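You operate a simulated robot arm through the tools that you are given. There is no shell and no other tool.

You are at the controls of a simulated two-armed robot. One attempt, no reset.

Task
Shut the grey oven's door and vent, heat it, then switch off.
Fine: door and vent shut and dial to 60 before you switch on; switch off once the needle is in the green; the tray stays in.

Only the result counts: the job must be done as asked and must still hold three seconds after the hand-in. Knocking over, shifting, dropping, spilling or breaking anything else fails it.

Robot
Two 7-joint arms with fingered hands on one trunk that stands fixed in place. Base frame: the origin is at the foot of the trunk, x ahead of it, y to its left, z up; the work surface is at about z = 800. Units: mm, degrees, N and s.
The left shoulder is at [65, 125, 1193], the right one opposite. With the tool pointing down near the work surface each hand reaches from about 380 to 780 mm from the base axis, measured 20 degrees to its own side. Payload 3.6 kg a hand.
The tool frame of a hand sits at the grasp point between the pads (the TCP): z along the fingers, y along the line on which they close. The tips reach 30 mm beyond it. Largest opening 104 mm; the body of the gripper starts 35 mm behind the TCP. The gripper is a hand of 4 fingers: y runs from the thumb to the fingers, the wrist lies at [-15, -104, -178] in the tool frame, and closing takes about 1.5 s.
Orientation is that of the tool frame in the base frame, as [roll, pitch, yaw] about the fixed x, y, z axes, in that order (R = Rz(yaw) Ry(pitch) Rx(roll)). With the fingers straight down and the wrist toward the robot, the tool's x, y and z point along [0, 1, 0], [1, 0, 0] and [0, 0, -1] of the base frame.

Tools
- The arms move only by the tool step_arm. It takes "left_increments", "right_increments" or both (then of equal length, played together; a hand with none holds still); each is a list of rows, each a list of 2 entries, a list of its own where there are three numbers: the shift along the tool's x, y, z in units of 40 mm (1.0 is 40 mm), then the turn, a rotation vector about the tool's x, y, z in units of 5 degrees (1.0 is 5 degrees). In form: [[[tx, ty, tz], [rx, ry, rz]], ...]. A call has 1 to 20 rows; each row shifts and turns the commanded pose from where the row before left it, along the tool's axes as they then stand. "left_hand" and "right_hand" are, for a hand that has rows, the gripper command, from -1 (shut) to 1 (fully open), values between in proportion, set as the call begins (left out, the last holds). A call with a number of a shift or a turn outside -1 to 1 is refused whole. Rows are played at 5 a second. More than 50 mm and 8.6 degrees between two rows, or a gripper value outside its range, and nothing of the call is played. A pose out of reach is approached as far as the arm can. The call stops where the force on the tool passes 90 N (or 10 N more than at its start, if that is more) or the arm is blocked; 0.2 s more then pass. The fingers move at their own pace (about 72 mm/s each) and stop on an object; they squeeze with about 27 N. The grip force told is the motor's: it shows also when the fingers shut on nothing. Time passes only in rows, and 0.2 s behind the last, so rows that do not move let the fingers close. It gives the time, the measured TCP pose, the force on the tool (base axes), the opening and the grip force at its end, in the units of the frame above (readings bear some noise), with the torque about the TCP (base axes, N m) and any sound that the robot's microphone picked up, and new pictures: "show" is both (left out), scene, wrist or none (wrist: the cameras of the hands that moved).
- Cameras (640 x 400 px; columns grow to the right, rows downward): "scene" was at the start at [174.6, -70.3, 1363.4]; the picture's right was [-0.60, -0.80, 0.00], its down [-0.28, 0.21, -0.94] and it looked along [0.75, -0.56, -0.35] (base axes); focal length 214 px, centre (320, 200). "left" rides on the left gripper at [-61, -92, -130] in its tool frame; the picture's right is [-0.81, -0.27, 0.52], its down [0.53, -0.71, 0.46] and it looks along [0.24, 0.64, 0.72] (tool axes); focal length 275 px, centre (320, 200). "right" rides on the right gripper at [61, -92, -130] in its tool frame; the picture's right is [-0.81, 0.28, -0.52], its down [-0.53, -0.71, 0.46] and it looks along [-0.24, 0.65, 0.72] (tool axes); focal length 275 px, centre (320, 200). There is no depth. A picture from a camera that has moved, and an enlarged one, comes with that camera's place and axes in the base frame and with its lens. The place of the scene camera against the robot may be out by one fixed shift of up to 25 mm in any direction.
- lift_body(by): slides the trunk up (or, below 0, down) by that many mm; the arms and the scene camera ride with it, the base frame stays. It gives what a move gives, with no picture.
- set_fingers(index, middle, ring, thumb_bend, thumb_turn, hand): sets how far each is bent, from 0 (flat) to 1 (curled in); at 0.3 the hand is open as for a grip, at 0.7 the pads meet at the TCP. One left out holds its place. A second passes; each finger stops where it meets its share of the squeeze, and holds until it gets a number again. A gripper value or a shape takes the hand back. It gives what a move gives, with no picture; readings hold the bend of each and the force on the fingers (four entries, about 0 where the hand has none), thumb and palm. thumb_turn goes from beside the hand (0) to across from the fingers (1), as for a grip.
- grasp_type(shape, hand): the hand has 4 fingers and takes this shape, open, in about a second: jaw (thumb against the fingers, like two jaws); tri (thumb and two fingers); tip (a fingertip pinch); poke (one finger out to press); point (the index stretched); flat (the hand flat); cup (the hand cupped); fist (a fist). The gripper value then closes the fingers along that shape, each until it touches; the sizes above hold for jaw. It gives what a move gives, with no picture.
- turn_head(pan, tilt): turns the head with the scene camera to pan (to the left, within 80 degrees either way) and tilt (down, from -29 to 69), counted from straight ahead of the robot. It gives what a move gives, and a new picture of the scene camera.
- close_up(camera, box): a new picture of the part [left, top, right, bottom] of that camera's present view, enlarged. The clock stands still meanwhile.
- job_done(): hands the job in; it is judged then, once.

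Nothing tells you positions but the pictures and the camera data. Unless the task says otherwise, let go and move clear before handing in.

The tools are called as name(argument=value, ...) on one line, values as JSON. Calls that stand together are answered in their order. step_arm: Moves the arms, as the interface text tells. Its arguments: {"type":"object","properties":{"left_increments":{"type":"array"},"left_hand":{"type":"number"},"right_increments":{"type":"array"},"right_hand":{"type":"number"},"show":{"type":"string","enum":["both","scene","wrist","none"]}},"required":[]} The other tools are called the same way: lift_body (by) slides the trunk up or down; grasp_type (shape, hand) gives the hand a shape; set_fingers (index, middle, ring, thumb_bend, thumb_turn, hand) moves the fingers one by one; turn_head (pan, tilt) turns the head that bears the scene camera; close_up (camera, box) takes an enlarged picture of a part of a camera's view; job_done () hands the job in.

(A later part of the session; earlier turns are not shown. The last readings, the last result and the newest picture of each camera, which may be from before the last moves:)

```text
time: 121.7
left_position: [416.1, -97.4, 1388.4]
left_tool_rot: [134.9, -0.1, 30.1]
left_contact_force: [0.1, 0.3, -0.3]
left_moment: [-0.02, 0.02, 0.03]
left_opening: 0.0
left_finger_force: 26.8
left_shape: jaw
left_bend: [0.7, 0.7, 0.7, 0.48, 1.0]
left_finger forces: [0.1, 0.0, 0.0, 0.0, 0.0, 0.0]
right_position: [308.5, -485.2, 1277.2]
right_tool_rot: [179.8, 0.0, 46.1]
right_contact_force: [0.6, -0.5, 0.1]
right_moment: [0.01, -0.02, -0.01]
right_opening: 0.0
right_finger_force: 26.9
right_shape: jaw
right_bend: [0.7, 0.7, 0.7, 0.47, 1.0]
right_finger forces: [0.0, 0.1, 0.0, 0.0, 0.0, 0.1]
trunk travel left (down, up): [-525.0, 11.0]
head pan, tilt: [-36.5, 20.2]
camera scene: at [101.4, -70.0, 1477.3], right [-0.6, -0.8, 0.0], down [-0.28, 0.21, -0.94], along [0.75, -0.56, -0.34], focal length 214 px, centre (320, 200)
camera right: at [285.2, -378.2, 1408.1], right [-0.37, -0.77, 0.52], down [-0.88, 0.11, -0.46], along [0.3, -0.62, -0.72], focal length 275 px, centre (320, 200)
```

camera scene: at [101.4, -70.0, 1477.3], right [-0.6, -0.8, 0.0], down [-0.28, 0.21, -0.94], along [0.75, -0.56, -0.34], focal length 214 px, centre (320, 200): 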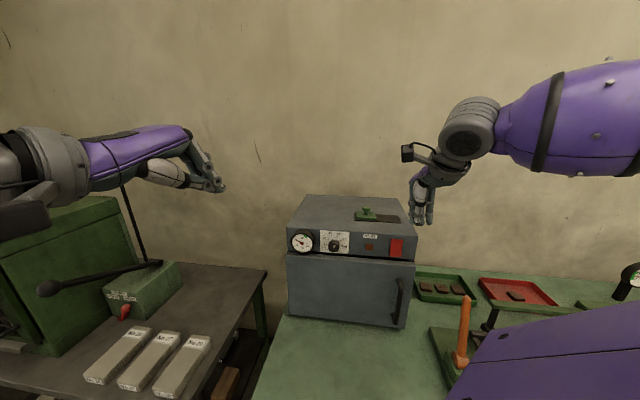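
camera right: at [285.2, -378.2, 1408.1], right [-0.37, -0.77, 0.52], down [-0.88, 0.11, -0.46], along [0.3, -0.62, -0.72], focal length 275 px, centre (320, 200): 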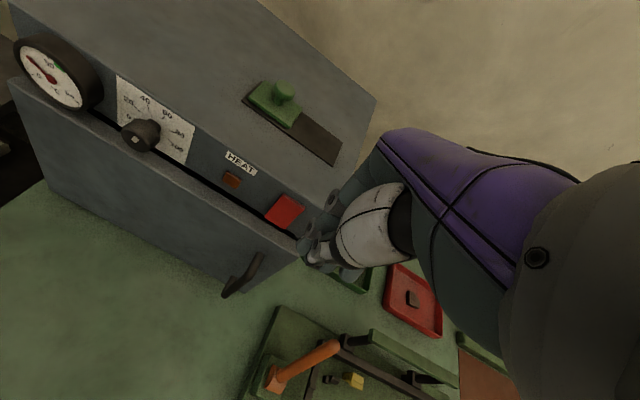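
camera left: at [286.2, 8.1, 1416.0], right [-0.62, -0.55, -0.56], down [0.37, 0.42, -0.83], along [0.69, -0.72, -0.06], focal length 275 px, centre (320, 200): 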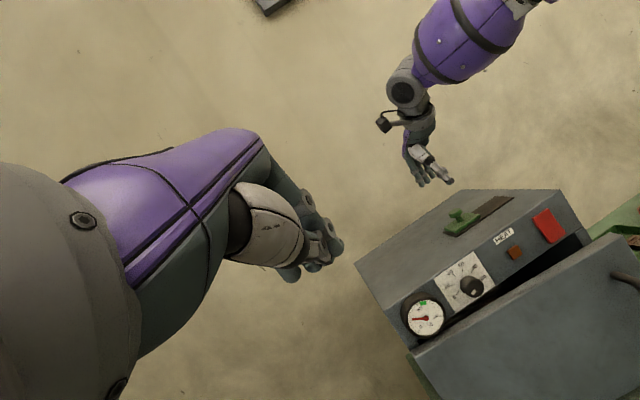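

I lower the hand to just in front of the panel's top edge at the rocker and tilt it 30 degrees so the fingertips lead.

step_arm(right_increments=[[[0.014, 0.43, 0.808], [0, 0, 0]], [[0.014, 0.43, 0.808], [0, 0, 0]], [[0.014, 0.43, 0.808], [0, 0, 0]], [[0, 0, 0], [-1, 0, 0]], [[0, 0, 0], [-1, 0, 0]], [[0, 0, 0], [-1, 0, 0]], [[0, 0, 0], [-1, 0, 0]], [[0, 0, 0], [-1, 0, 0]], [[0, 0, 0], [-1, 0, 0]]])

close_up(camera="left", box=[500, 170, 620, 270])

close_up(camera="scene", box=[350, 200, 450, 290])

```text
time: 123.7
left_position: [418.9, -98.6, 1387.5]
left_tool_rot: [135.0, 0.0, 30.0]
left_contact_force: [0.3, 0.8, 0.1]
left_moment: [0.01, -0.01, 0.0]
left_opening: 0.0
left_finger_force: 27.3
left_shape: jaw
left_bend: [0.7, 0.7, 0.7, 0.48, 1.0]
left_finger forces: [0.0, 0.1, 0.1, 0.0, 0.1, 0.1]
right_position: [348.2, -520.8, 1179.1]
right_tool_rot: [149.7, -0.1, 46.0]
right_contact_force: [0.3, 0.3, 0.1]
right_moment: [-0.01, 0.0, -0.02]
right_opening: 0.0
right_finger_force: 27.3
right_shape: jaw
right_bend: [0.7, 0.7, 0.7, 0.47, 1.0]
right_finger forces: [0.1, 0.0, 0.0, 0.0, 0.1, 0.0]
trunk travel left (down, up): [-525.0, 11.0]
head pan, tilt: [-36.5, 20.2]
camera scene: at [103.0, -70.3, 1477.1], right [-0.6, -0.8, 0.0], down [-0.28, 0.21, -0.94], along [0.75, -0.56, -0.35], focal length 214 px, centre (320, 200)
camera right: at [287.1, -377.0, 1245.3], right [-0.58, -0.57, 0.58], down [-0.65, -0.11, -0.75], along [0.49, -0.81, -0.3], focal length 275 px, centre (320, 200)
```

scene: 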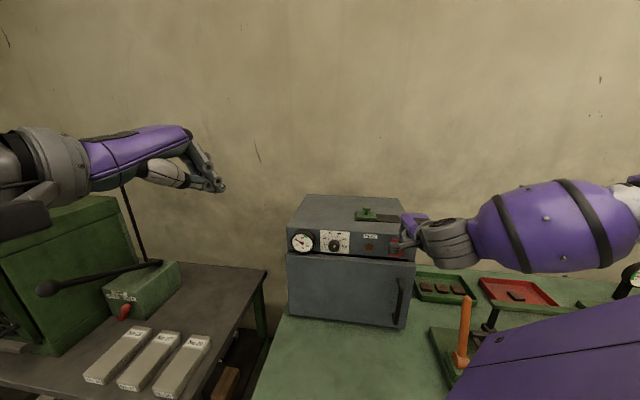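
right: 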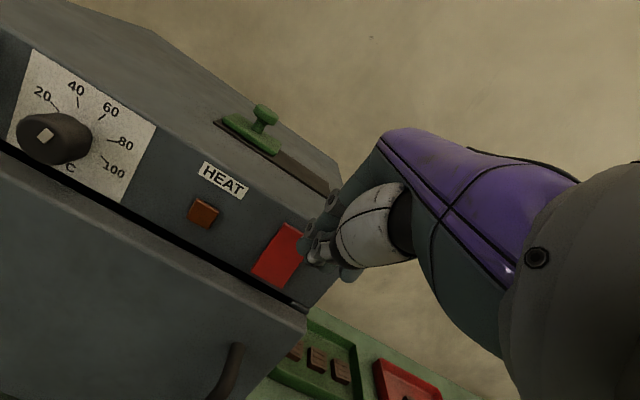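

```text
4.00 times, centred on (560, 220) of left
camera zoom: at [286.6, 7.7, 1415.6], right [-0.62, -0.55, -0.56], down [0.37, 0.42, -0.83], along [0.7, -0.72, -0.06], focal length 1101 px, centre (-640, 120)
```

zoom: 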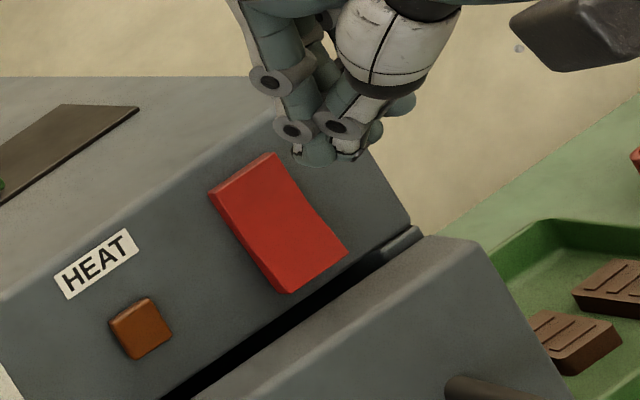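

```text
4.44 times, centred on (400, 245) of scene
camera zoom: at [103.0, -70.3, 1477.1], right [-0.6, -0.8, 0.0], down [-0.28, 0.21, -0.94], along [0.75, -0.56, -0.35], focal length 953 px, centre (-36, 0)
```

zoom: 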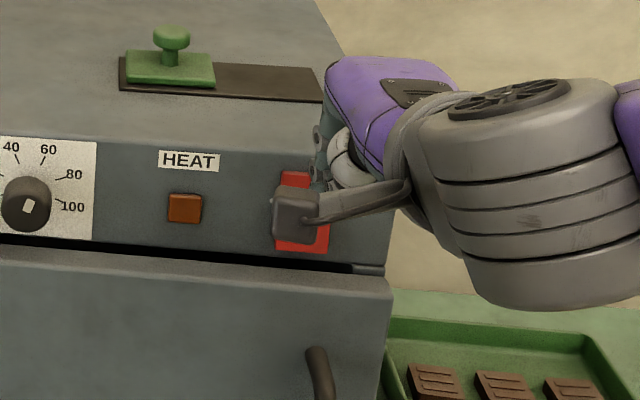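

The fingertips are lined up in the rocker's column. I lower them to the level of its lower half and approach to about 10 mm.

step_arm(right_increments=[[[0, -0.156, 0.704], [0, 0, 0]], [[0, -0.156, 0.704], [0, 0, 0]], [[0, 0.2165, 0.125], [0, 0, 0]], [[0, 0.2165, 0.125], [0, 0, 0]]])

close_up(camera="left", box=[500, 170, 620, 270])

close_up(camera="right", box=[200, 120, 420, 320])

```text
time: 124.7
left_position: [418.7, -96.9, 1387.3]
left_tool_rot: [135.0, 0.0, 30.0]
left_contact_force: [0.0, -0.2, 0.2]
left_moment: [-0.01, -0.02, 0.02]
left_opening: 0.0
left_finger_force: 27.3
left_shape: jaw
left_bend: [0.7, 0.7, 0.7, 0.48, 1.0]
left_finger forces: [0.0, 0.0, 0.0, 0.1, 0.1, 0.0]
right_position: [369.8, -532.4, 1158.6]
right_tool_rot: [149.9, 0.1, 46.1]
right_contact_force: [0.6, 0.3, -0.8]
right_moment: [-0.01, 0.03, 0.02]
right_opening: 0.0
right_finger_force: 27.2
right_shape: jaw
right_bend: [0.7, 0.7, 0.7, 0.47, 1.0]
right_finger forces: [0.0, 0.0, 0.0, 0.1, 0.0, 0.0]
right hand out of reach, approached as far as the arm can: row 1, 2, 3
trunk travel left (down, up): [-525.0, 11.0]
head pan, tilt: [-36.5, 20.2]
camera scene: at [103.4, -70.1, 1477.1], right [-0.6, -0.8, 0.0], down [-0.28, 0.21, -0.94], along [0.75, -0.56, -0.35], focal length 214 px, centre (320, 200)
camera right: at [308.3, -389.3, 1224.8], right [-0.58, -0.57, 0.59], down [-0.65, -0.11, -0.75], along [0.49, -0.81, -0.3], focal length 275 px, centre (320, 200)
```

scene: 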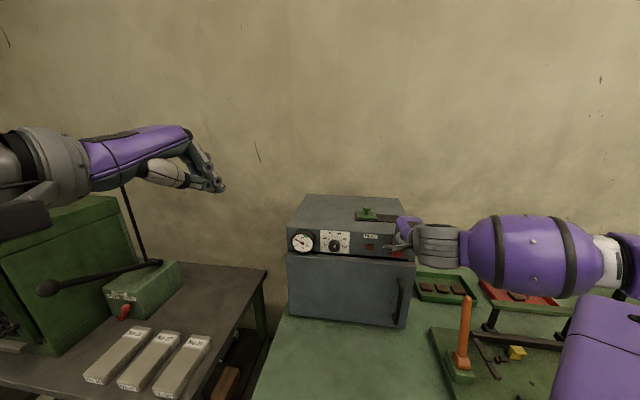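
right: 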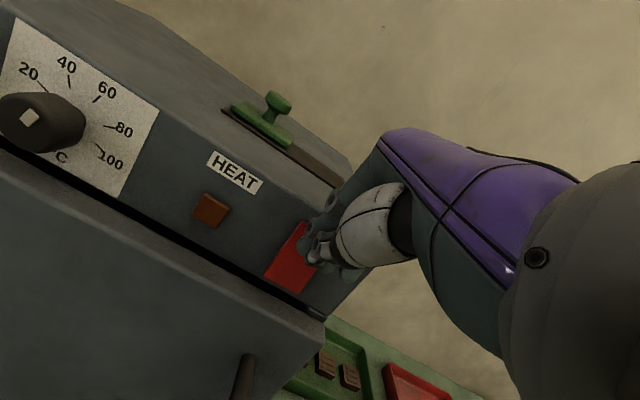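

```text
4.00 times, centred on (560, 220) of left
camera zoom: at [287.0, 8.0, 1415.6], right [-0.62, -0.55, -0.56], down [0.37, 0.42, -0.83], along [0.7, -0.72, -0.06], focal length 1101 px, centre (-640, 120)
```

zoom: 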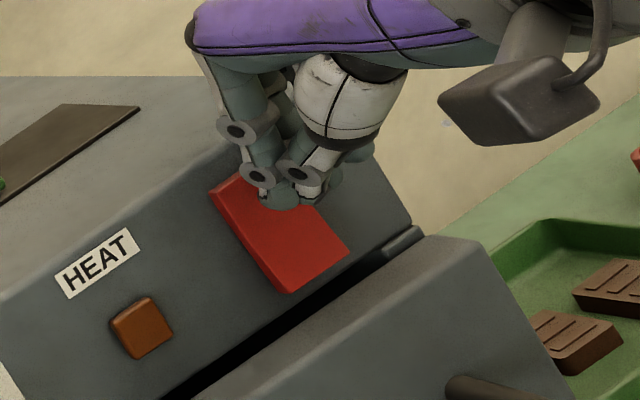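

```text
2.00 times, centred on (310, 220) of right
camera zoom: at [308.3, -389.3, 1224.8], right [-0.58, -0.57, 0.59], down [-0.65, -0.11, -0.75], along [0.49, -0.81, -0.3], focal length 551 px, centre (340, 160)
```

zoom: 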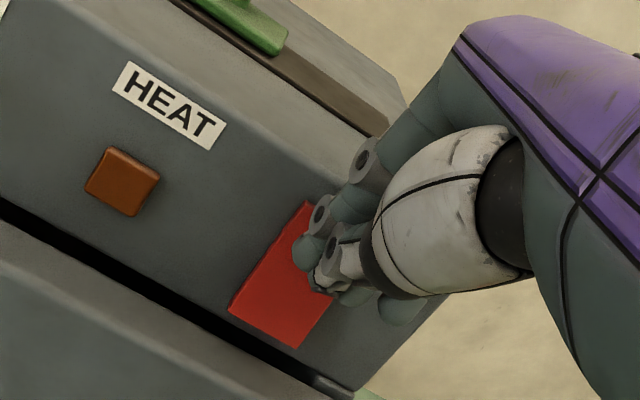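

The curled fingers' knuckles would meet the panel's edge before the tips reach the lower half, and the arm is at its limit there. I'll back away and change to the poke shape, with one straight finger.

step_arm(right_increments=[[[0, -0.65, -0.375], [0, 0, 0]], [[0, -0.65, -0.375], [0, 0, 0]], [[0, 0, 0], [1, 0, 0]], [[0, 0, 0], [1, 0, 0]], [[0, 0, 0], [1, 0, 0]]], show="none")

grasp_type(hand="right", shape="poke")

close_up(camera="left", box=[500, 150, 640, 290])

close_up(camera="right", box=[160, 100, 480, 360])

close_up(camera="scene", box=[350, 190, 480, 300])

```text
time: 125.9
left_position: [418.5, -99.6, 1386.4]
left_tool_rot: [135.0, 0.0, 30.0]
left_contact_force: [0.0, -0.5, -0.5]
left_moment: [0.0, -0.02, 0.01]
left_opening: 0.0
left_finger_force: 27.0
left_shape: jaw
left_bend: [0.7, 0.7, 0.7, 0.48, 1.0]
left_finger forces: [0.0, 0.0, 0.1, 0.0, 0.0, 0.0]
right_position: [330.7, -485.5, 1167.5]
right_tool_rot: [164.9, -0.2, 46.1]
right_contact_force: [-0.1, 0.1, 0.5]
right_moment: [0.01, 0.0, 0.0]
right_opening: 0.0
right_finger_force: 26.9
right_shape: jaw
right_bend: [0.7, 0.7, 0.7, 0.47, 1.0]
right_finger forces: [0.0, 0.0, 0.1, 0.1, 0.1, 0.1]
right hand out of reach, approached as far as the arm can: row 2
trunk travel left (down, up): [-525.0, 11.0]
head pan, tilt: [-36.5, 20.2]
```

```text
time: 126.8
left_position: [417.8, -98.2, 1387.2]
left_tool_rot: [135.0, 0.0, 30.0]
left_contact_force: [0.2, -0.3, 0.1]
left_moment: [0.0, 0.02, -0.01]
left_opening: 0.2
left_finger_force: 27.0
left_shape: jaw
left_bend: [0.7, 0.7, 0.7, 0.48, 1.0]
left_finger forces: [0.0, 0.0, 0.0, 0.0, 0.1, 0.0]
right_position: [330.8, -485.4, 1167.9]
right_tool_rot: [164.8, -0.1, 46.2]
right_contact_force: [1.4, -0.6, -0.3]
right_moment: [0.0, -0.03, -0.02]
right_opening: 0.0
right_finger_force: 0.2
right_shape: poke
right_bend: [0.7, 0.7, 0.99, 1.0, 1.0]
right_finger forces: [0.0, 0.0, 0.1, 0.0, 0.1, 0.0]
trunk travel left (down, up): [-525.0, 11.0]
head pan, tilt: [-36.5, 20.2]
```

```text
2.86 times, centred on (570, 220) of left
camera zoom: at [286.7, 7.7, 1415.6], right [-0.62, -0.55, -0.56], down [0.37, 0.42, -0.83], along [0.7, -0.72, -0.06], focal length 786 px, centre (-394, 143)
```

zoom: 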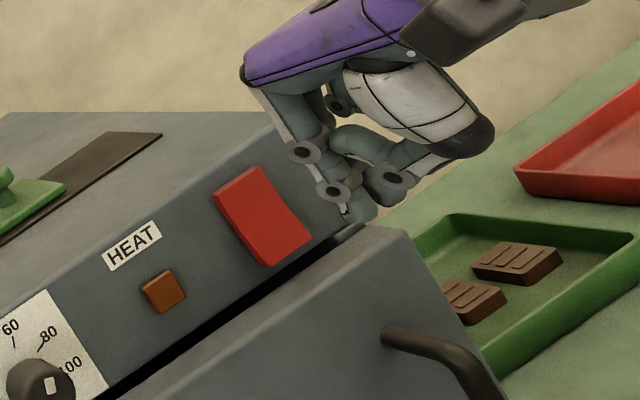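

```text
1.54 times, centred on (320, 230) of right
camera zoom: at [286.4, -357.8, 1269.3], right [-0.47, -0.67, 0.57], down [-0.78, 0.01, -0.63], along [0.42, -0.74, -0.53], focal length 424 px, centre (320, 154)
```

zoom: 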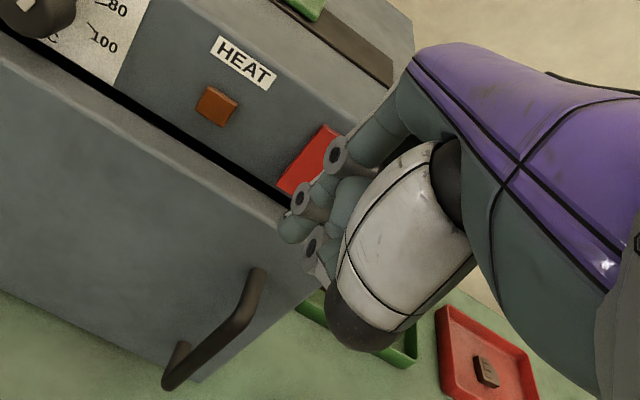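

```text
3.64 times, centred on (415, 245) of scene
camera zoom: at [103.0, -70.3, 1477.1], right [-0.6, -0.8, 0.0], down [-0.28, 0.21, -0.94], along [0.75, -0.56, -0.35], focal length 780 px, centre (-26, 36)
```

zoom: 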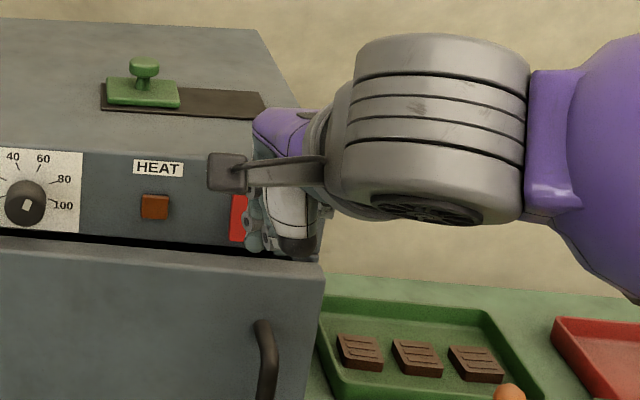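

The poke shape still bends the finger. I'll set the index straight and curl the others individually, then look at it.

set_fingers(hand="right", index=0.0, middle=1.0, ring=1.0, thumb_bend=0.9)

close_up(camera="left", box=[500, 150, 640, 290])

close_up(camera="right", box=[160, 60, 480, 360])

close_up(camera="scene", box=[350, 190, 480, 300])

```text
time: 127.8
left_position: [419.2, -97.8, 1387.9]
left_tool_rot: [135.0, 0.0, 29.9]
left_contact_force: [-0.1, -0.1, 1.1]
left_moment: [0.02, 0.01, -0.03]
left_opening: 0.0
left_finger_force: 26.8
left_shape: jaw
left_bend: [0.7, 0.7, 0.7, 0.48, 1.0]
left_finger forces: [0.0, 0.0, 0.0, 0.0, 0.0, 0.0]
right_position: [332.0, -486.2, 1166.5]
right_tool_rot: [164.9, -0.3, 46.2]
right_contact_force: [0.7, -0.2, 0.0]
right_moment: [-0.04, -0.02, -0.03]
right_opening: 55.0
right_finger_force: 0.0
right_shape: fingers
right_bend: [0.0, 1.0, 1.0, 0.9, 1.0]
right_finger forces: [0.0, 0.0, 0.1, 0.0, 0.1, 0.0]
trunk travel left (down, up): [-525.0, 11.0]
head pan, tilt: [-36.5, 20.2]
```

```text
2.86 times, centred on (570, 220) of left
camera zoom: at [286.7, 7.7, 1415.6], right [-0.62, -0.55, -0.56], down [0.37, 0.42, -0.83], along [0.7, -0.72, -0.06], focal length 786 px, centre (-394, 143)
```

zoom: 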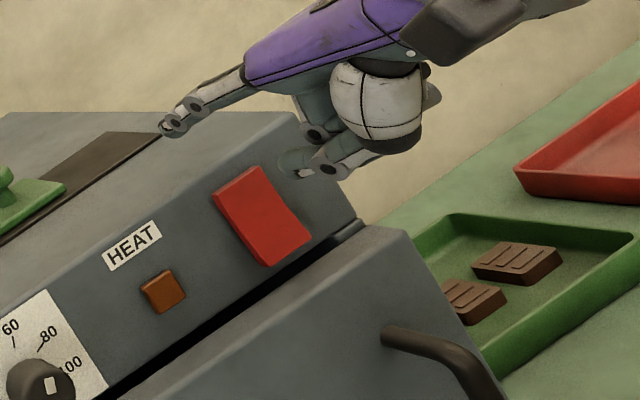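

```text
1.33 times, centred on (320, 210) of right
camera zoom: at [286.4, -357.8, 1269.4], right [-0.47, -0.67, 0.57], down [-0.78, 0.01, -0.63], along [0.42, -0.74, -0.53], focal length 367 px, centre (320, 187)
```

zoom: 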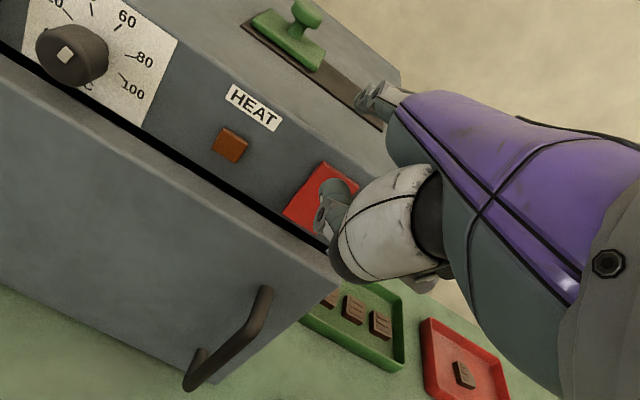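

```text
3.64 times, centred on (415, 245) of scene
camera zoom: at [103.0, -70.3, 1477.1], right [-0.6, -0.8, 0.0], down [-0.28, 0.21, -0.94], along [0.75, -0.56, -0.35], focal length 780 px, centre (-26, 36)
```

zoom: 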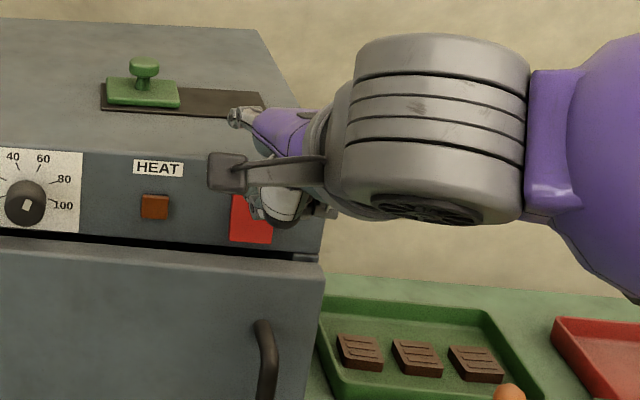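

The straight index points forward and down from the palm (tip about 91 mm ahead of the grasp point), which is ideal for pressing. I bring the hand to straight down, back off a little and lower it so the index tip is level with the rocker's lower half.

step_arm(right_increments=[[[0, -0.845, -0.226], [0, 0, 0]], [[0, 0, 0], [1, 0, 0]], [[0, 0, 0], [1, 0, 0]], [[0, 0, 0], [1, 0, 0]], [[-0.4, 0.04, 1.0], [0, 0, 0]], [[-0.4, 0.04, 1.0], [0, 0, 0]]])

close_up(camera="left", box=[500, 150, 640, 290])

close_up(camera="right", box=[220, 60, 480, 280])

close_up(camera="scene", box=[350, 190, 480, 300])

```text
time: 129.2
left_position: [418.5, -98.6, 1387.0]
left_tool_rot: [135.0, 0.0, 30.0]
left_contact_force: [0.7, -0.4, 0.0]
left_moment: [0.01, 0.02, 0.02]
left_opening: 0.0
left_finger_force: 27.1
left_shape: jaw
left_bend: [0.7, 0.7, 0.7, 0.48, 1.0]
left_finger forces: [0.0, 0.0, 0.1, 0.0, 0.1, 0.0]
right_position: [287.0, -486.5, 1087.2]
right_tool_rot: [179.9, 0.0, 46.2]
right_contact_force: [-0.1, -0.2, -0.6]
right_moment: [-0.02, 0.01, 0.0]
right_opening: 55.0
right_finger_force: 0.0
right_shape: fingers
right_bend: [0.0, 1.0, 1.0, 0.9, 1.0]
right_finger forces: [0.0, 0.1, 0.1, 0.0, 0.0, 0.0]
trunk travel left (down, up): [-525.0, 11.0]
head pan, tilt: [-36.5, 20.2]
camera scene: at [103.5, -70.7, 1477.0], right [-0.6, -0.8, 0.0], down [-0.28, 0.21, -0.94], along [0.75, -0.56, -0.35], focal length 214 px, centre (320, 200)
camera right: at [263.7, -379.9, 1217.8], right [-0.37, -0.77, 0.52], down [-0.88, 0.11, -0.46], along [0.3, -0.62, -0.72], focal length 275 px, centre (320, 200)
```

scene: 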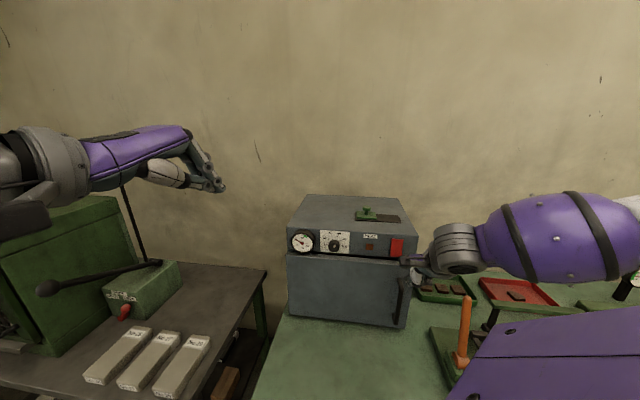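
right: 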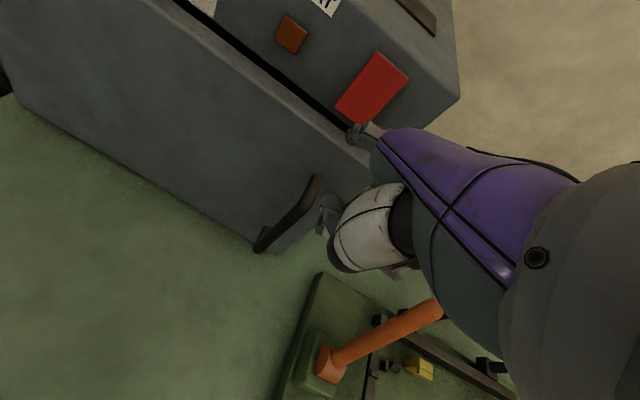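

```text
2.86 times, centred on (570, 220) of left
camera zoom: at [287.1, 7.3, 1415.5], right [-0.62, -0.55, -0.56], down [0.37, 0.42, -0.83], along [0.7, -0.72, -0.06], focal length 786 px, centre (-394, 143)
```

zoom: 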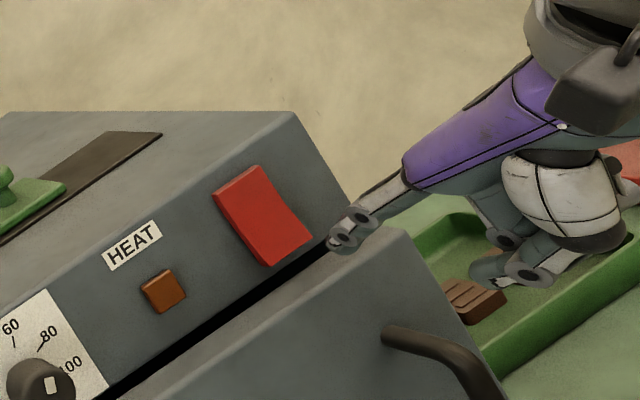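

```text
1.82 times, centred on (350, 170) of right
camera zoom: at [263.7, -379.9, 1217.8], right [-0.37, -0.77, 0.52], down [-0.88, 0.11, -0.46], along [0.3, -0.62, -0.72], focal length 500 px, centre (266, 254)
```

zoom: 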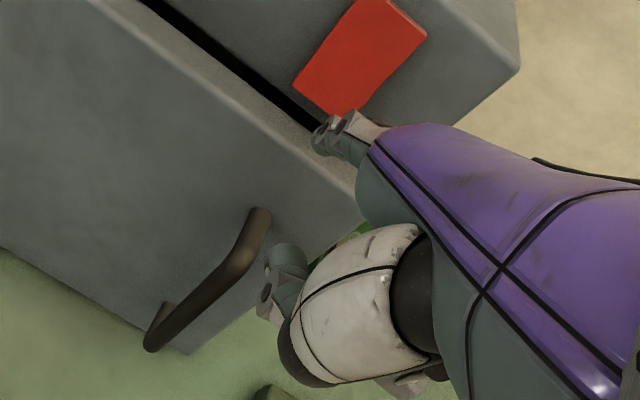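

```text
3.64 times, centred on (415, 245) of scene
camera zoom: at [103.5, -70.7, 1477.0], right [-0.6, -0.8, 0.0], down [-0.28, 0.21, -0.94], along [0.75, -0.56, -0.35], focal length 780 px, centre (-26, 36)
```

zoom: 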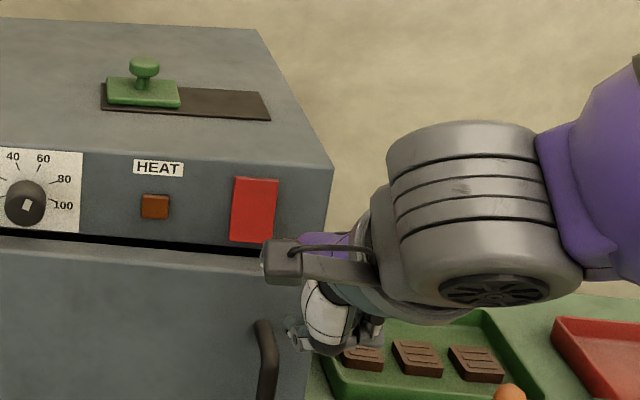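

The index tip is at about (366,-539,1099), directly facing the rocker's lower half, some 35 mm away. I advance 24 mm.

step_arm(right_increments=[[[0, 0.3, 0], [0, 0, 0]], [[0, 0.3, 0], [0, 0, 0]]], show="none")

close_up(camera="left", box=[520, 180, 620, 270])

close_up(camera="right", box=[280, 40, 460, 200])

```text
time: 129.8
left_position: [418.6, -98.2, 1387.5]
left_tool_rot: [135.0, 0.0, 30.0]
left_contact_force: [0.2, 0.7, -0.1]
left_moment: [0.02, 0.0, 0.02]
left_opening: 0.2
left_finger_force: 27.2
left_shape: jaw
left_bend: [0.7, 0.7, 0.7, 0.48, 1.0]
left_finger forces: [0.1, 0.1, 0.1, 0.1, 0.1, 0.1]
right_position: [305.1, -502.0, 1088.1]
right_tool_rot: [179.8, 0.0, 46.2]
right_contact_force: [-0.4, 0.3, 0.6]
right_moment: [-0.04, -0.02, -0.02]
right_opening: 54.9
right_finger_force: 0.3
right_shape: fingers
right_bend: [0.0, 1.0, 1.0, 0.9, 1.0]
right_finger forces: [0.9, 0.0, 0.0, 0.0, 0.0, 0.0]
trunk travel left (down, up): [-525.0, 11.0]
head pan, tilt: [-36.5, 20.2]
```

```text
4.44 times, centred on (570, 225) of left
camera zoom: at [286.7, 7.8, 1415.6], right [-0.62, -0.55, -0.56], down [0.37, 0.42, -0.83], along [0.7, -0.72, -0.06], focal length 1224 px, centre (-791, 89)
```

zoom: 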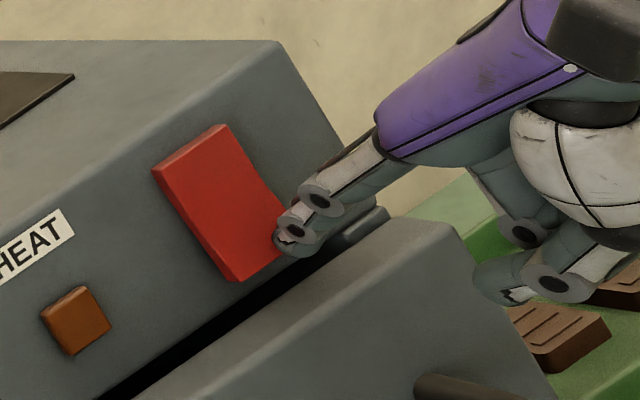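

```text
2.50 times, centred on (370, 120) of right
camera zoom: at [281.1, -395.7, 1216.8], right [-0.37, -0.77, 0.52], down [-0.88, 0.11, -0.46], along [0.3, -0.62, -0.72], focal length 688 px, centre (195, 400)
```

zoom: 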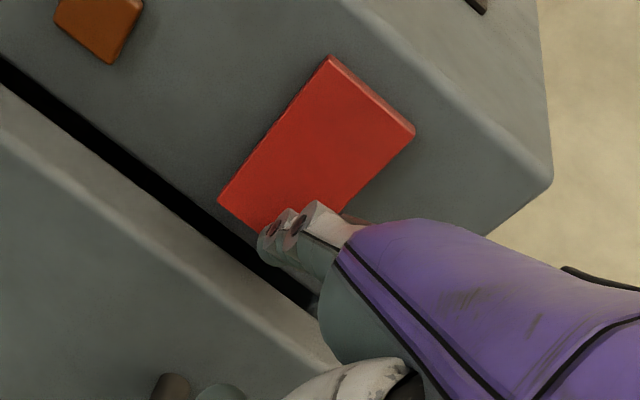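

The tip is at the rocker's lower half, centred. I press in small steps and watch the lamp.

step_arm(right_increments=[[[0, 0.1, 0], [0, 0, 0]], [[0, 0.1, 0], [0, 0, 0]], [[0, 0.1, 0], [0, 0, 0]]], show="none")

close_up(camera="left", box=[420, 180, 620, 345])

```text
time: 130.6
left_position: [417.8, -97.2, 1387.6]
left_tool_rot: [134.8, 0.0, 30.0]
left_contact_force: [0.1, 0.2, 0.6]
left_moment: [0.01, 0.01, -0.06]
left_opening: 0.0
left_finger_force: 27.2
left_shape: jaw
left_bend: [0.7, 0.7, 0.7, 0.48, 1.0]
left_finger forces: [0.0, 0.1, 0.0, 0.0, 0.0, 0.1]
right_position: [312.1, -511.3, 1087.0]
right_tool_rot: [179.9, -0.1, 46.2]
right_contact_force: [-5.1, 4.5, -0.2]
right_moment: [0.07, 0.09, 0.07]
right_opening: 49.1
right_finger_force: 3.5
right_shape: fingers
right_bend: [0.03, 1.0, 1.0, 0.9, 1.0]
right_finger forces: [6.7, 0.1, 0.0, 0.0, 0.0, 0.1]
trunk travel left (down, up): [-525.0, 11.0]
head pan, tilt: [-36.5, 20.2]
```

```text
2.42 times, centred on (520, 262) of left
camera zoom: at [285.8, 8.7, 1415.8], right [-0.62, -0.55, -0.56], down [0.37, 0.42, -0.83], along [0.7, -0.72, -0.06], focal length 667 px, centre (-165, 48)
```

zoom: 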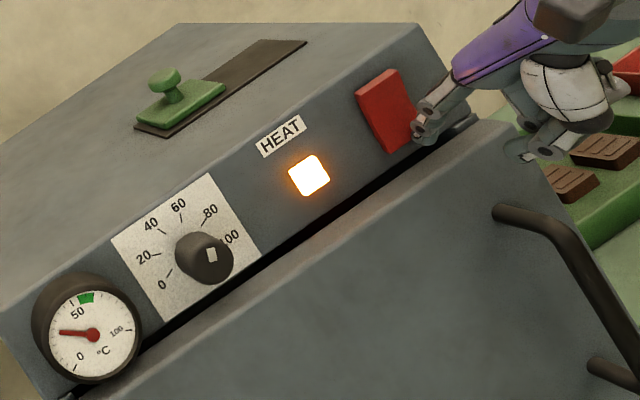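

The lamp is lit: the oven is heating. I back the finger off, raise it to the level of the rocker's upper half, ready to switch off, and watch the gauge.

step_arm(right_increments=[[[0, -0.6, 0], [0, 0, 0]], [[0, 0, -0.85], [0, 0, 0]]], show="none")

close_up(camera="left", box=[420, 240, 500, 320])

close_up(camera="left", box=[500, 180, 620, 280])

```text
time: 131.2
left_position: [419.2, -97.4, 1388.0]
left_tool_rot: [135.1, 0.0, 30.1]
left_contact_force: [0.1, -0.2, -0.1]
left_moment: [-0.01, 0.04, -0.01]
left_opening: 0.0
left_finger_force: 27.3
left_shape: jaw
left_bend: [0.7, 0.7, 0.7, 0.48, 1.0]
left_finger forces: [0.1, 0.0, 0.0, 0.0, 0.1, 0.0]
right_position: [296.3, -495.8, 1121.1]
right_tool_rot: [179.7, 0.0, 46.1]
right_contact_force: [0.1, -0.4, -0.1]
right_moment: [-0.02, -0.02, 0.0]
right_opening: 55.1
right_finger_force: 0.1
right_shape: fingers
right_bend: [0.0, 1.0, 1.0, 0.9, 1.0]
right_finger forces: [0.0, 0.1, 0.0, 0.0, 0.0, 0.1]
trunk travel left (down, up): [-525.0, 11.0]
head pan, tilt: [-36.5, 20.2]
```

```text
5.00 times, centred on (460, 280) of left
camera zoom: at [286.5, 8.4, 1415.7], right [-0.62, -0.55, -0.56], down [0.37, 0.42, -0.83], along [0.7, -0.72, -0.06], focal length 1376 px, centre (-380, -200)
```

zoom: 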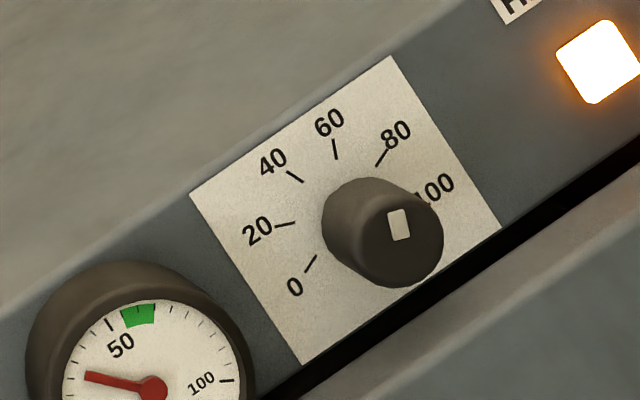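

```text
4.00 times, centred on (560, 230) of left
camera zoom: at [286.5, 8.4, 1415.7], right [-0.62, -0.55, -0.56], down [0.37, 0.42, -0.83], along [0.7, -0.72, -0.06], focal length 1101 px, centre (-640, 80)
```

zoom: 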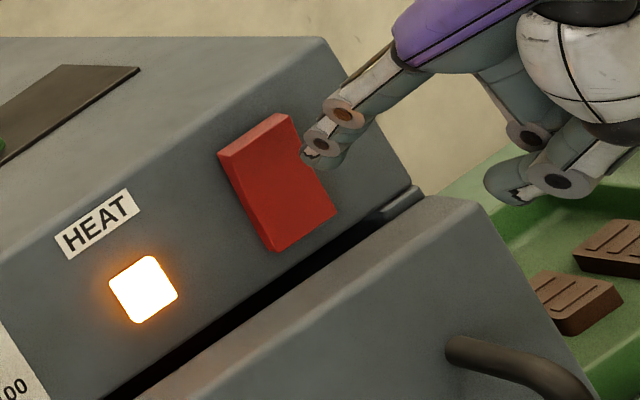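

The dial still reads 60, and the rocker's upper half is now standing out. I check the gauge and let a little time pass.

close_up(camera="left", box=[394, 286, 456, 348])

step_arm(right_increments=[[[0, 0.2, 0], [0, 0, 0]], [[0, 0, 0], [0, 0, 0]], [[0, 0, 0], [0, 0, 0]], [[0, 0, 0], [0, 0, 0]], [[0, 0, 0], [0, 0, 0]]], show="none")

close_up(camera="left", box=[394, 286, 456, 348])

```text
6.45 times, centred on (425, 317) of left
camera zoom: at [286.5, 8.4, 1415.7], right [-0.62, -0.55, -0.56], down [0.37, 0.42, -0.83], along [0.7, -0.72, -0.06], focal length 1776 px, centre (-357, -555)
```

zoom: 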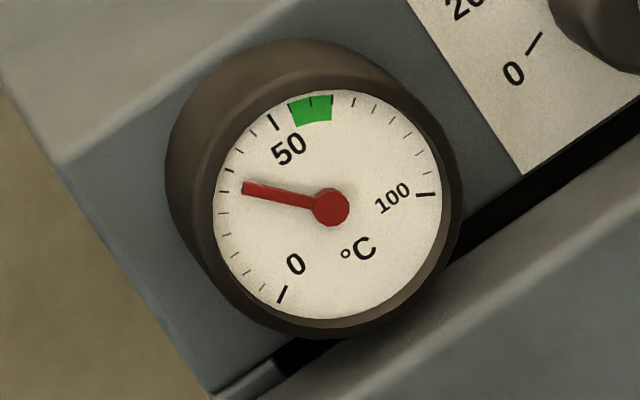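

```text
time: 132.4
left_position: [417.0, -97.3, 1387.1]
left_tool_rot: [135.0, 0.1, 30.0]
left_contact_force: [-0.1, -0.3, 0.0]
left_moment: [-0.02, -0.03, 0.0]
left_opening: 0.0
left_finger_force: 26.6
left_shape: jaw
left_bend: [0.7, 0.7, 0.7, 0.48, 1.0]
left_finger forces: [0.0, 0.1, 0.0, 0.0, 0.0, 0.0]
right_position: [301.6, -501.4, 1119.8]
right_tool_rot: [179.8, -0.1, 46.1]
right_contact_force: [0.5, 0.4, 0.0]
right_moment: [0.01, 0.0, 0.03]
right_opening: 55.3
right_finger_force: 0.2
right_shape: fingers
right_bend: [0.0, 1.0, 1.0, 0.9, 1.0]
right_finger forces: [0.0, 0.0, 0.0, 0.1, 0.1, 0.0]
trunk travel left (down, up): [-525.0, 11.0]
head pan, tilt: [-36.5, 20.2]
```

```text
6.45 times, centred on (425, 317) of left
camera zoom: at [286.7, 7.7, 1415.6], right [-0.62, -0.55, -0.56], down [0.37, 0.42, -0.83], along [0.7, -0.72, -0.06], focal length 1776 px, centre (-357, -555)
```

zoom: 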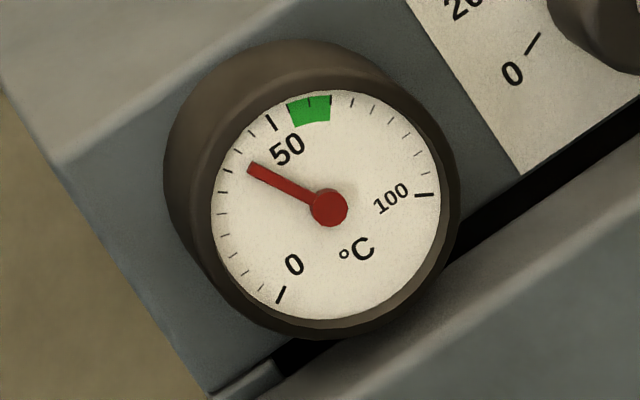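

The needle climbs about 5 degrees per second and is near 38; the green spans about 55 to 65. I wait two more seconds with the finger ready.

step_arm(right_increments=[[[0, 0, 0], [0, 0, 0]], [[0, 0, 0], [0, 0, 0]], [[0, 0, 0], [0, 0, 0]], [[0, 0, 0], [0, 0, 0]], [[0, 0, 0], [0, 0, 0]], [[0, 0, 0], [0, 0, 0]], [[0, 0, 0], [0, 0, 0]], [[0, 0, 0], [0, 0, 0]], [[0, 0, 0], [0, 0, 0]]], show="none")

close_up(camera="left", box=[394, 286, 456, 348])

close_up(camera="left", box=[500, 180, 620, 280])

```text
time: 134.4
left_position: [419.2, -97.3, 1386.3]
left_tool_rot: [135.1, 0.0, 29.9]
left_contact_force: [-0.6, -0.8, -0.6]
left_moment: [0.03, 0.0, 0.01]
left_opening: 0.0
left_finger_force: 27.0
left_shape: jaw
left_bend: [0.7, 0.7, 0.7, 0.48, 1.0]
left_finger forces: [0.1, 0.1, 0.1, 0.1, 0.1, 0.0]
right_position: [301.1, -502.2, 1121.0]
right_tool_rot: [179.9, -0.1, 46.1]
right_contact_force: [-0.2, 0.2, 0.2]
right_moment: [-0.01, -0.03, 0.04]
right_opening: 55.1
right_finger_force: 0.0
right_shape: fingers
right_bend: [0.0, 1.0, 1.0, 0.9, 1.0]
right_finger forces: [0.0, 0.0, 0.0, 0.1, 0.0, 0.0]
trunk travel left (down, up): [-525.0, 11.0]
head pan, tilt: [-36.5, 20.2]
```

```text
6.45 times, centred on (425, 317) of left
camera zoom: at [286.7, 7.7, 1415.6], right [-0.62, -0.55, -0.56], down [0.37, 0.42, -0.83], along [0.7, -0.72, -0.06], focal length 1776 px, centre (-357, -555)
```

zoom: 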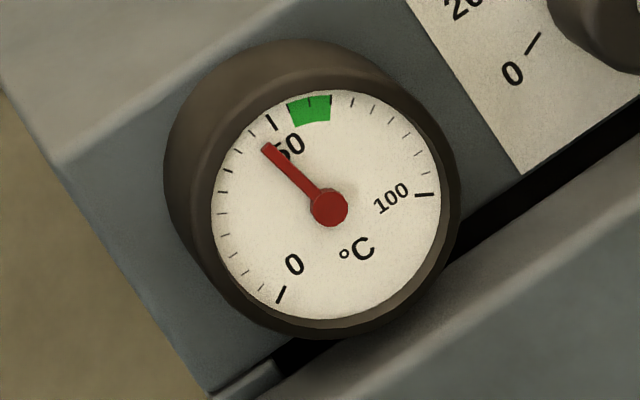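

```text
4.00 times, centred on (560, 230) of left
camera zoom: at [286.7, 7.7, 1415.6], right [-0.62, -0.55, -0.56], down [0.37, 0.42, -0.83], along [0.7, -0.72, -0.06], focal length 1101 px, centre (-640, 80)
```

zoom: 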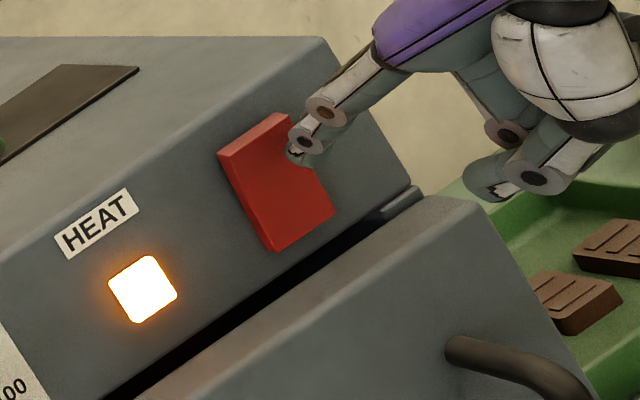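

The rise is slowing as it nears the set 60 (needle about 45 now). I wait another four seconds.

step_arm(right_increments=[[[0, 0, 0], [0, 0, 0]], [[0, 0, 0], [0, 0, 0]], [[0, 0, 0], [0, 0, 0]], [[0, 0, 0], [0, 0, 0]], [[0, 0, 0], [0, 0, 0]], [[0, 0, 0], [0, 0, 0]], [[0, 0, 0], [0, 0, 0]], [[0, 0, 0], [0, 0, 0]], [[0, 0, 0], [0, 0, 0]], [[0, 0, 0], [0, 0, 0]], [[0, 0, 0], [0, 0, 0]], [[0, 0, 0], [0, 0, 0]], [[0, 0, 0], [0, 0, 0]], [[0, 0, 0], [0, 0, 0]], [[0, 0, 0], [0, 0, 0]], [[0, 0, 0], [0, 0, 0]]], show="none")

close_up(camera="left", box=[394, 286, 456, 348])

```text
time: 137.8
left_position: [419.1, -98.5, 1388.3]
left_tool_rot: [134.9, 0.0, 30.1]
left_contact_force: [0.4, 0.7, -0.1]
left_moment: [-0.01, -0.03, 0.0]
left_opening: 0.0
left_finger_force: 26.7
left_shape: jaw
left_bend: [0.7, 0.7, 0.7, 0.48, 1.0]
left_finger forces: [0.0, 0.1, 0.0, 0.1, 0.0, 0.1]
right_position: [301.8, -501.3, 1120.9]
right_tool_rot: [180.0, -0.2, 46.2]
right_contact_force: [-0.5, -0.2, 0.8]
right_moment: [-0.01, -0.02, 0.0]
right_opening: 55.3
right_finger_force: 0.1
right_shape: fingers
right_bend: [0.0, 1.0, 1.0, 0.9, 1.0]
right_finger forces: [0.1, 0.1, 0.0, 0.0, 0.0, 0.0]
trunk travel left (down, up): [-525.0, 11.0]
head pan, tilt: [-36.5, 20.2]
```

```text
6.45 times, centred on (425, 317) of left
camera zoom: at [286.7, 7.7, 1415.6], right [-0.62, -0.55, -0.56], down [0.37, 0.42, -0.83], along [0.7, -0.72, -0.06], focal length 1776 px, centre (-357, -555)
```

zoom: 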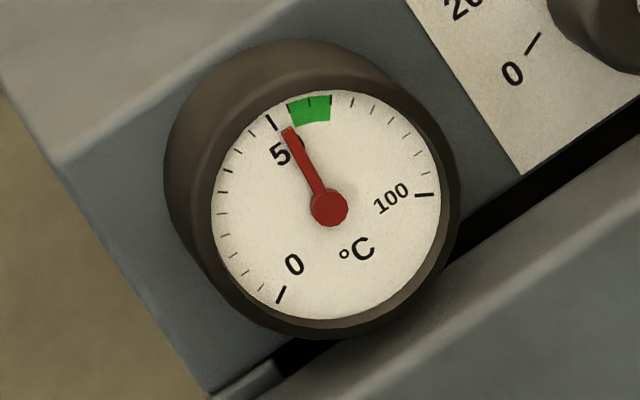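

The needle is at about 53, just short of the green. I wait four more seconds.

step_arm(right_increments=[[[0, 0, 0], [0, 0, 0]], [[0, 0, 0], [0, 0, 0]], [[0, 0, 0], [0, 0, 0]], [[0, 0, 0], [0, 0, 0]], [[0, 0, 0], [0, 0, 0]], [[0, 0, 0], [0, 0, 0]], [[0, 0, 0], [0, 0, 0]], [[0, 0, 0], [0, 0, 0]], [[0, 0, 0], [0, 0, 0]], [[0, 0, 0], [0, 0, 0]], [[0, 0, 0], [0, 0, 0]], [[0, 0, 0], [0, 0, 0]], [[0, 0, 0], [0, 0, 0]], [[0, 0, 0], [0, 0, 0]], [[0, 0, 0], [0, 0, 0]], [[0, 0, 0], [0, 0, 0]]], show="none")

close_up(camera="left", box=[394, 286, 456, 348])

```text
time: 141.2
left_position: [419.5, -98.2, 1386.8]
left_tool_rot: [135.0, 0.0, 30.0]
left_contact_force: [0.0, -0.1, 0.3]
left_moment: [0.03, 0.03, 0.03]
left_opening: 0.0
left_finger_force: 26.4
left_shape: jaw
left_bend: [0.7, 0.7, 0.7, 0.48, 1.0]
left_finger forces: [0.1, 0.0, 0.0, 0.1, 0.0, 0.0]
right_position: [302.5, -501.2, 1120.4]
right_tool_rot: [179.9, -0.1, 46.2]
right_contact_force: [0.2, -0.1, -0.6]
right_moment: [0.01, -0.04, 0.02]
right_opening: 55.1
right_finger_force: 0.0
right_shape: fingers
right_bend: [0.0, 1.0, 1.0, 0.9, 1.0]
right_finger forces: [0.0, 0.0, 0.0, 0.0, 0.1, 0.0]
trunk travel left (down, up): [-525.0, 11.0]
head pan, tilt: [-36.5, 20.2]
```

```text
6.45 times, centred on (425, 317) of left
camera zoom: at [286.7, 7.7, 1415.6], right [-0.62, -0.55, -0.56], down [0.37, 0.42, -0.83], along [0.7, -0.72, -0.06], focal length 1776 px, centre (-357, -555)
```

zoom: 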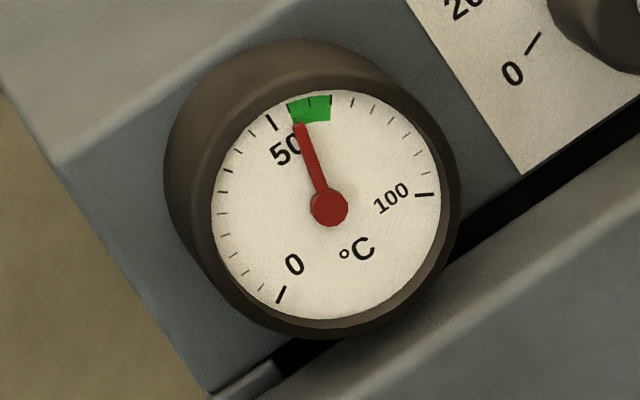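

The needle has just entered the green's edge (about 56). I wait three more seconds so that it stands clearly inside.

step_arm(right_increments=[[[0, 0, 0], [0, 0, 0]], [[0, 0, 0], [0, 0, 0]], [[0, 0, 0], [0, 0, 0]], [[0, 0, 0], [0, 0, 0]], [[0, 0, 0], [0, 0, 0]], [[0, 0, 0], [0, 0, 0]], [[0, 0, 0], [0, 0, 0]], [[0, 0, 0], [0, 0, 0]], [[0, 0, 0], [0, 0, 0]], [[0, 0, 0], [0, 0, 0]], [[0, 0, 0], [0, 0, 0]], [[0, 0, 0], [0, 0, 0]], [[0, 0, 0], [0, 0, 0]], [[0, 0, 0], [0, 0, 0]], [[0, 0, 0], [0, 0, 0]]], show="none")

close_up(camera="left", box=[394, 286, 456, 348])

close_up(camera="scene", box=[285, 225, 325, 265])

```text
time: 144.4
left_position: [418.2, -98.5, 1386.7]
left_tool_rot: [135.0, 0.0, 29.9]
left_contact_force: [0.8, -0.3, 0.0]
left_moment: [-0.01, 0.0, -0.01]
left_opening: 0.0
left_finger_force: 26.7
left_shape: jaw
left_bend: [0.7, 0.7, 0.7, 0.48, 1.0]
left_finger forces: [0.0, 0.0, 0.1, 0.0, 0.0, 0.1]
right_position: [301.7, -502.5, 1120.6]
right_tool_rot: [180.0, -0.1, 46.2]
right_contact_force: [0.3, -0.7, 0.1]
right_moment: [0.02, -0.03, -0.02]
right_opening: 55.3
right_finger_force: 0.0
right_shape: fingers
right_bend: [0.0, 1.0, 1.0, 0.9, 1.0]
right_finger forces: [0.1, 0.0, 0.0, 0.0, 0.1, 0.1]
trunk travel left (down, up): [-525.0, 11.0]
head pan, tilt: [-36.5, 20.2]
```

```text
6.45 times, centred on (425, 317) of left
camera zoom: at [286.7, 7.7, 1415.6], right [-0.62, -0.55, -0.56], down [0.37, 0.42, -0.83], along [0.7, -0.72, -0.06], focal length 1776 px, centre (-357, -555)
```

zoom: 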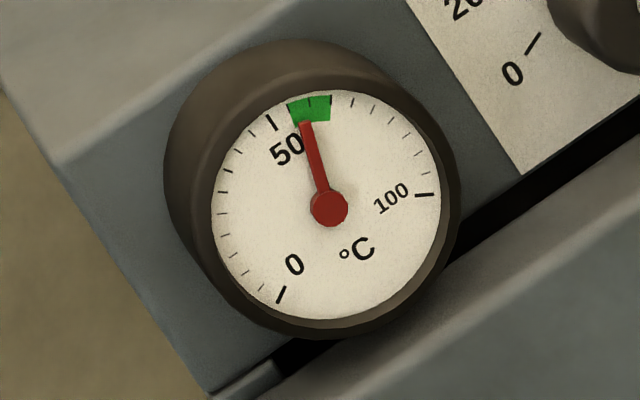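

```text
10.00 times, centred on (305, 245) of scene
camera zoom: at [103.0, -70.3, 1477.1], right [-0.6, -0.8, 0.0], down [-0.28, 0.21, -0.94], along [0.75, -0.56, -0.35], focal length 2145 px, centre (470, -250)
```

zoom: 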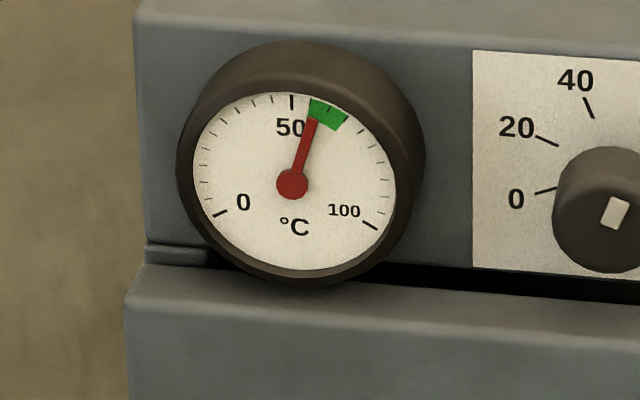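

The needle now stands clearly in the green, at about 58. I press the rocker's upper half to switch off.

step_arm(right_increments=[[[0, 0.12, 0], [0, 0, 0]], [[0, 0.12, 0], [0, 0, 0]], [[0, 0.1, 0], [0, 0, 0]]], show="none")

close_up(camera="left", box=[420, 180, 620, 345])

```text
time: 145.2
left_position: [416.6, -96.5, 1387.9]
left_tool_rot: [135.0, 0.0, 30.1]
left_contact_force: [-0.5, 0.2, -0.3]
left_moment: [-0.01, -0.02, -0.01]
left_opening: 0.1
left_finger_force: 26.5
left_shape: jaw
left_bend: [0.7, 0.7, 0.7, 0.48, 1.0]
left_finger forces: [0.1, 0.0, 0.1, 0.0, 0.0, 0.1]
right_position: [311.2, -508.8, 1122.7]
right_tool_rot: [179.8, -0.1, 46.1]
right_contact_force: [-9.0, 8.2, 4.1]
right_moment: [-0.28, -0.36, 0.13]
right_opening: 49.5
right_finger_force: 5.9
right_shape: fingers
right_bend: [0.03, 1.0, 1.0, 0.9, 1.0]
right_finger forces: [12.2, 0.0, 0.0, 0.0, 0.1, 0.0]
trunk travel left (down, up): [-525.0, 11.0]
head pan, tilt: [-36.5, 20.2]
```

```text
2.42 times, centred on (520, 262) of left
camera zoom: at [285.0, 9.4, 1416.1], right [-0.62, -0.55, -0.56], down [0.37, 0.42, -0.83], along [0.7, -0.72, -0.05], focal length 667 px, centre (-165, 48)
```

zoom: 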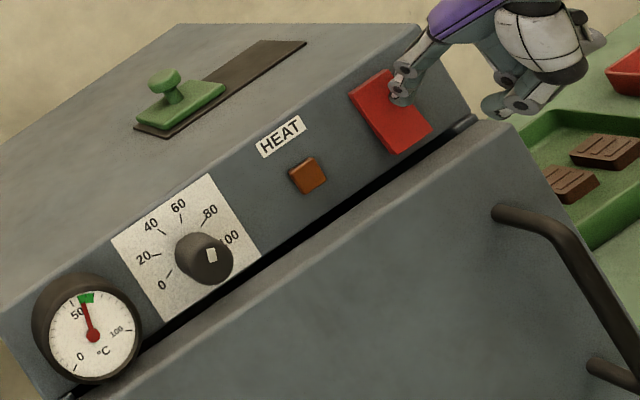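

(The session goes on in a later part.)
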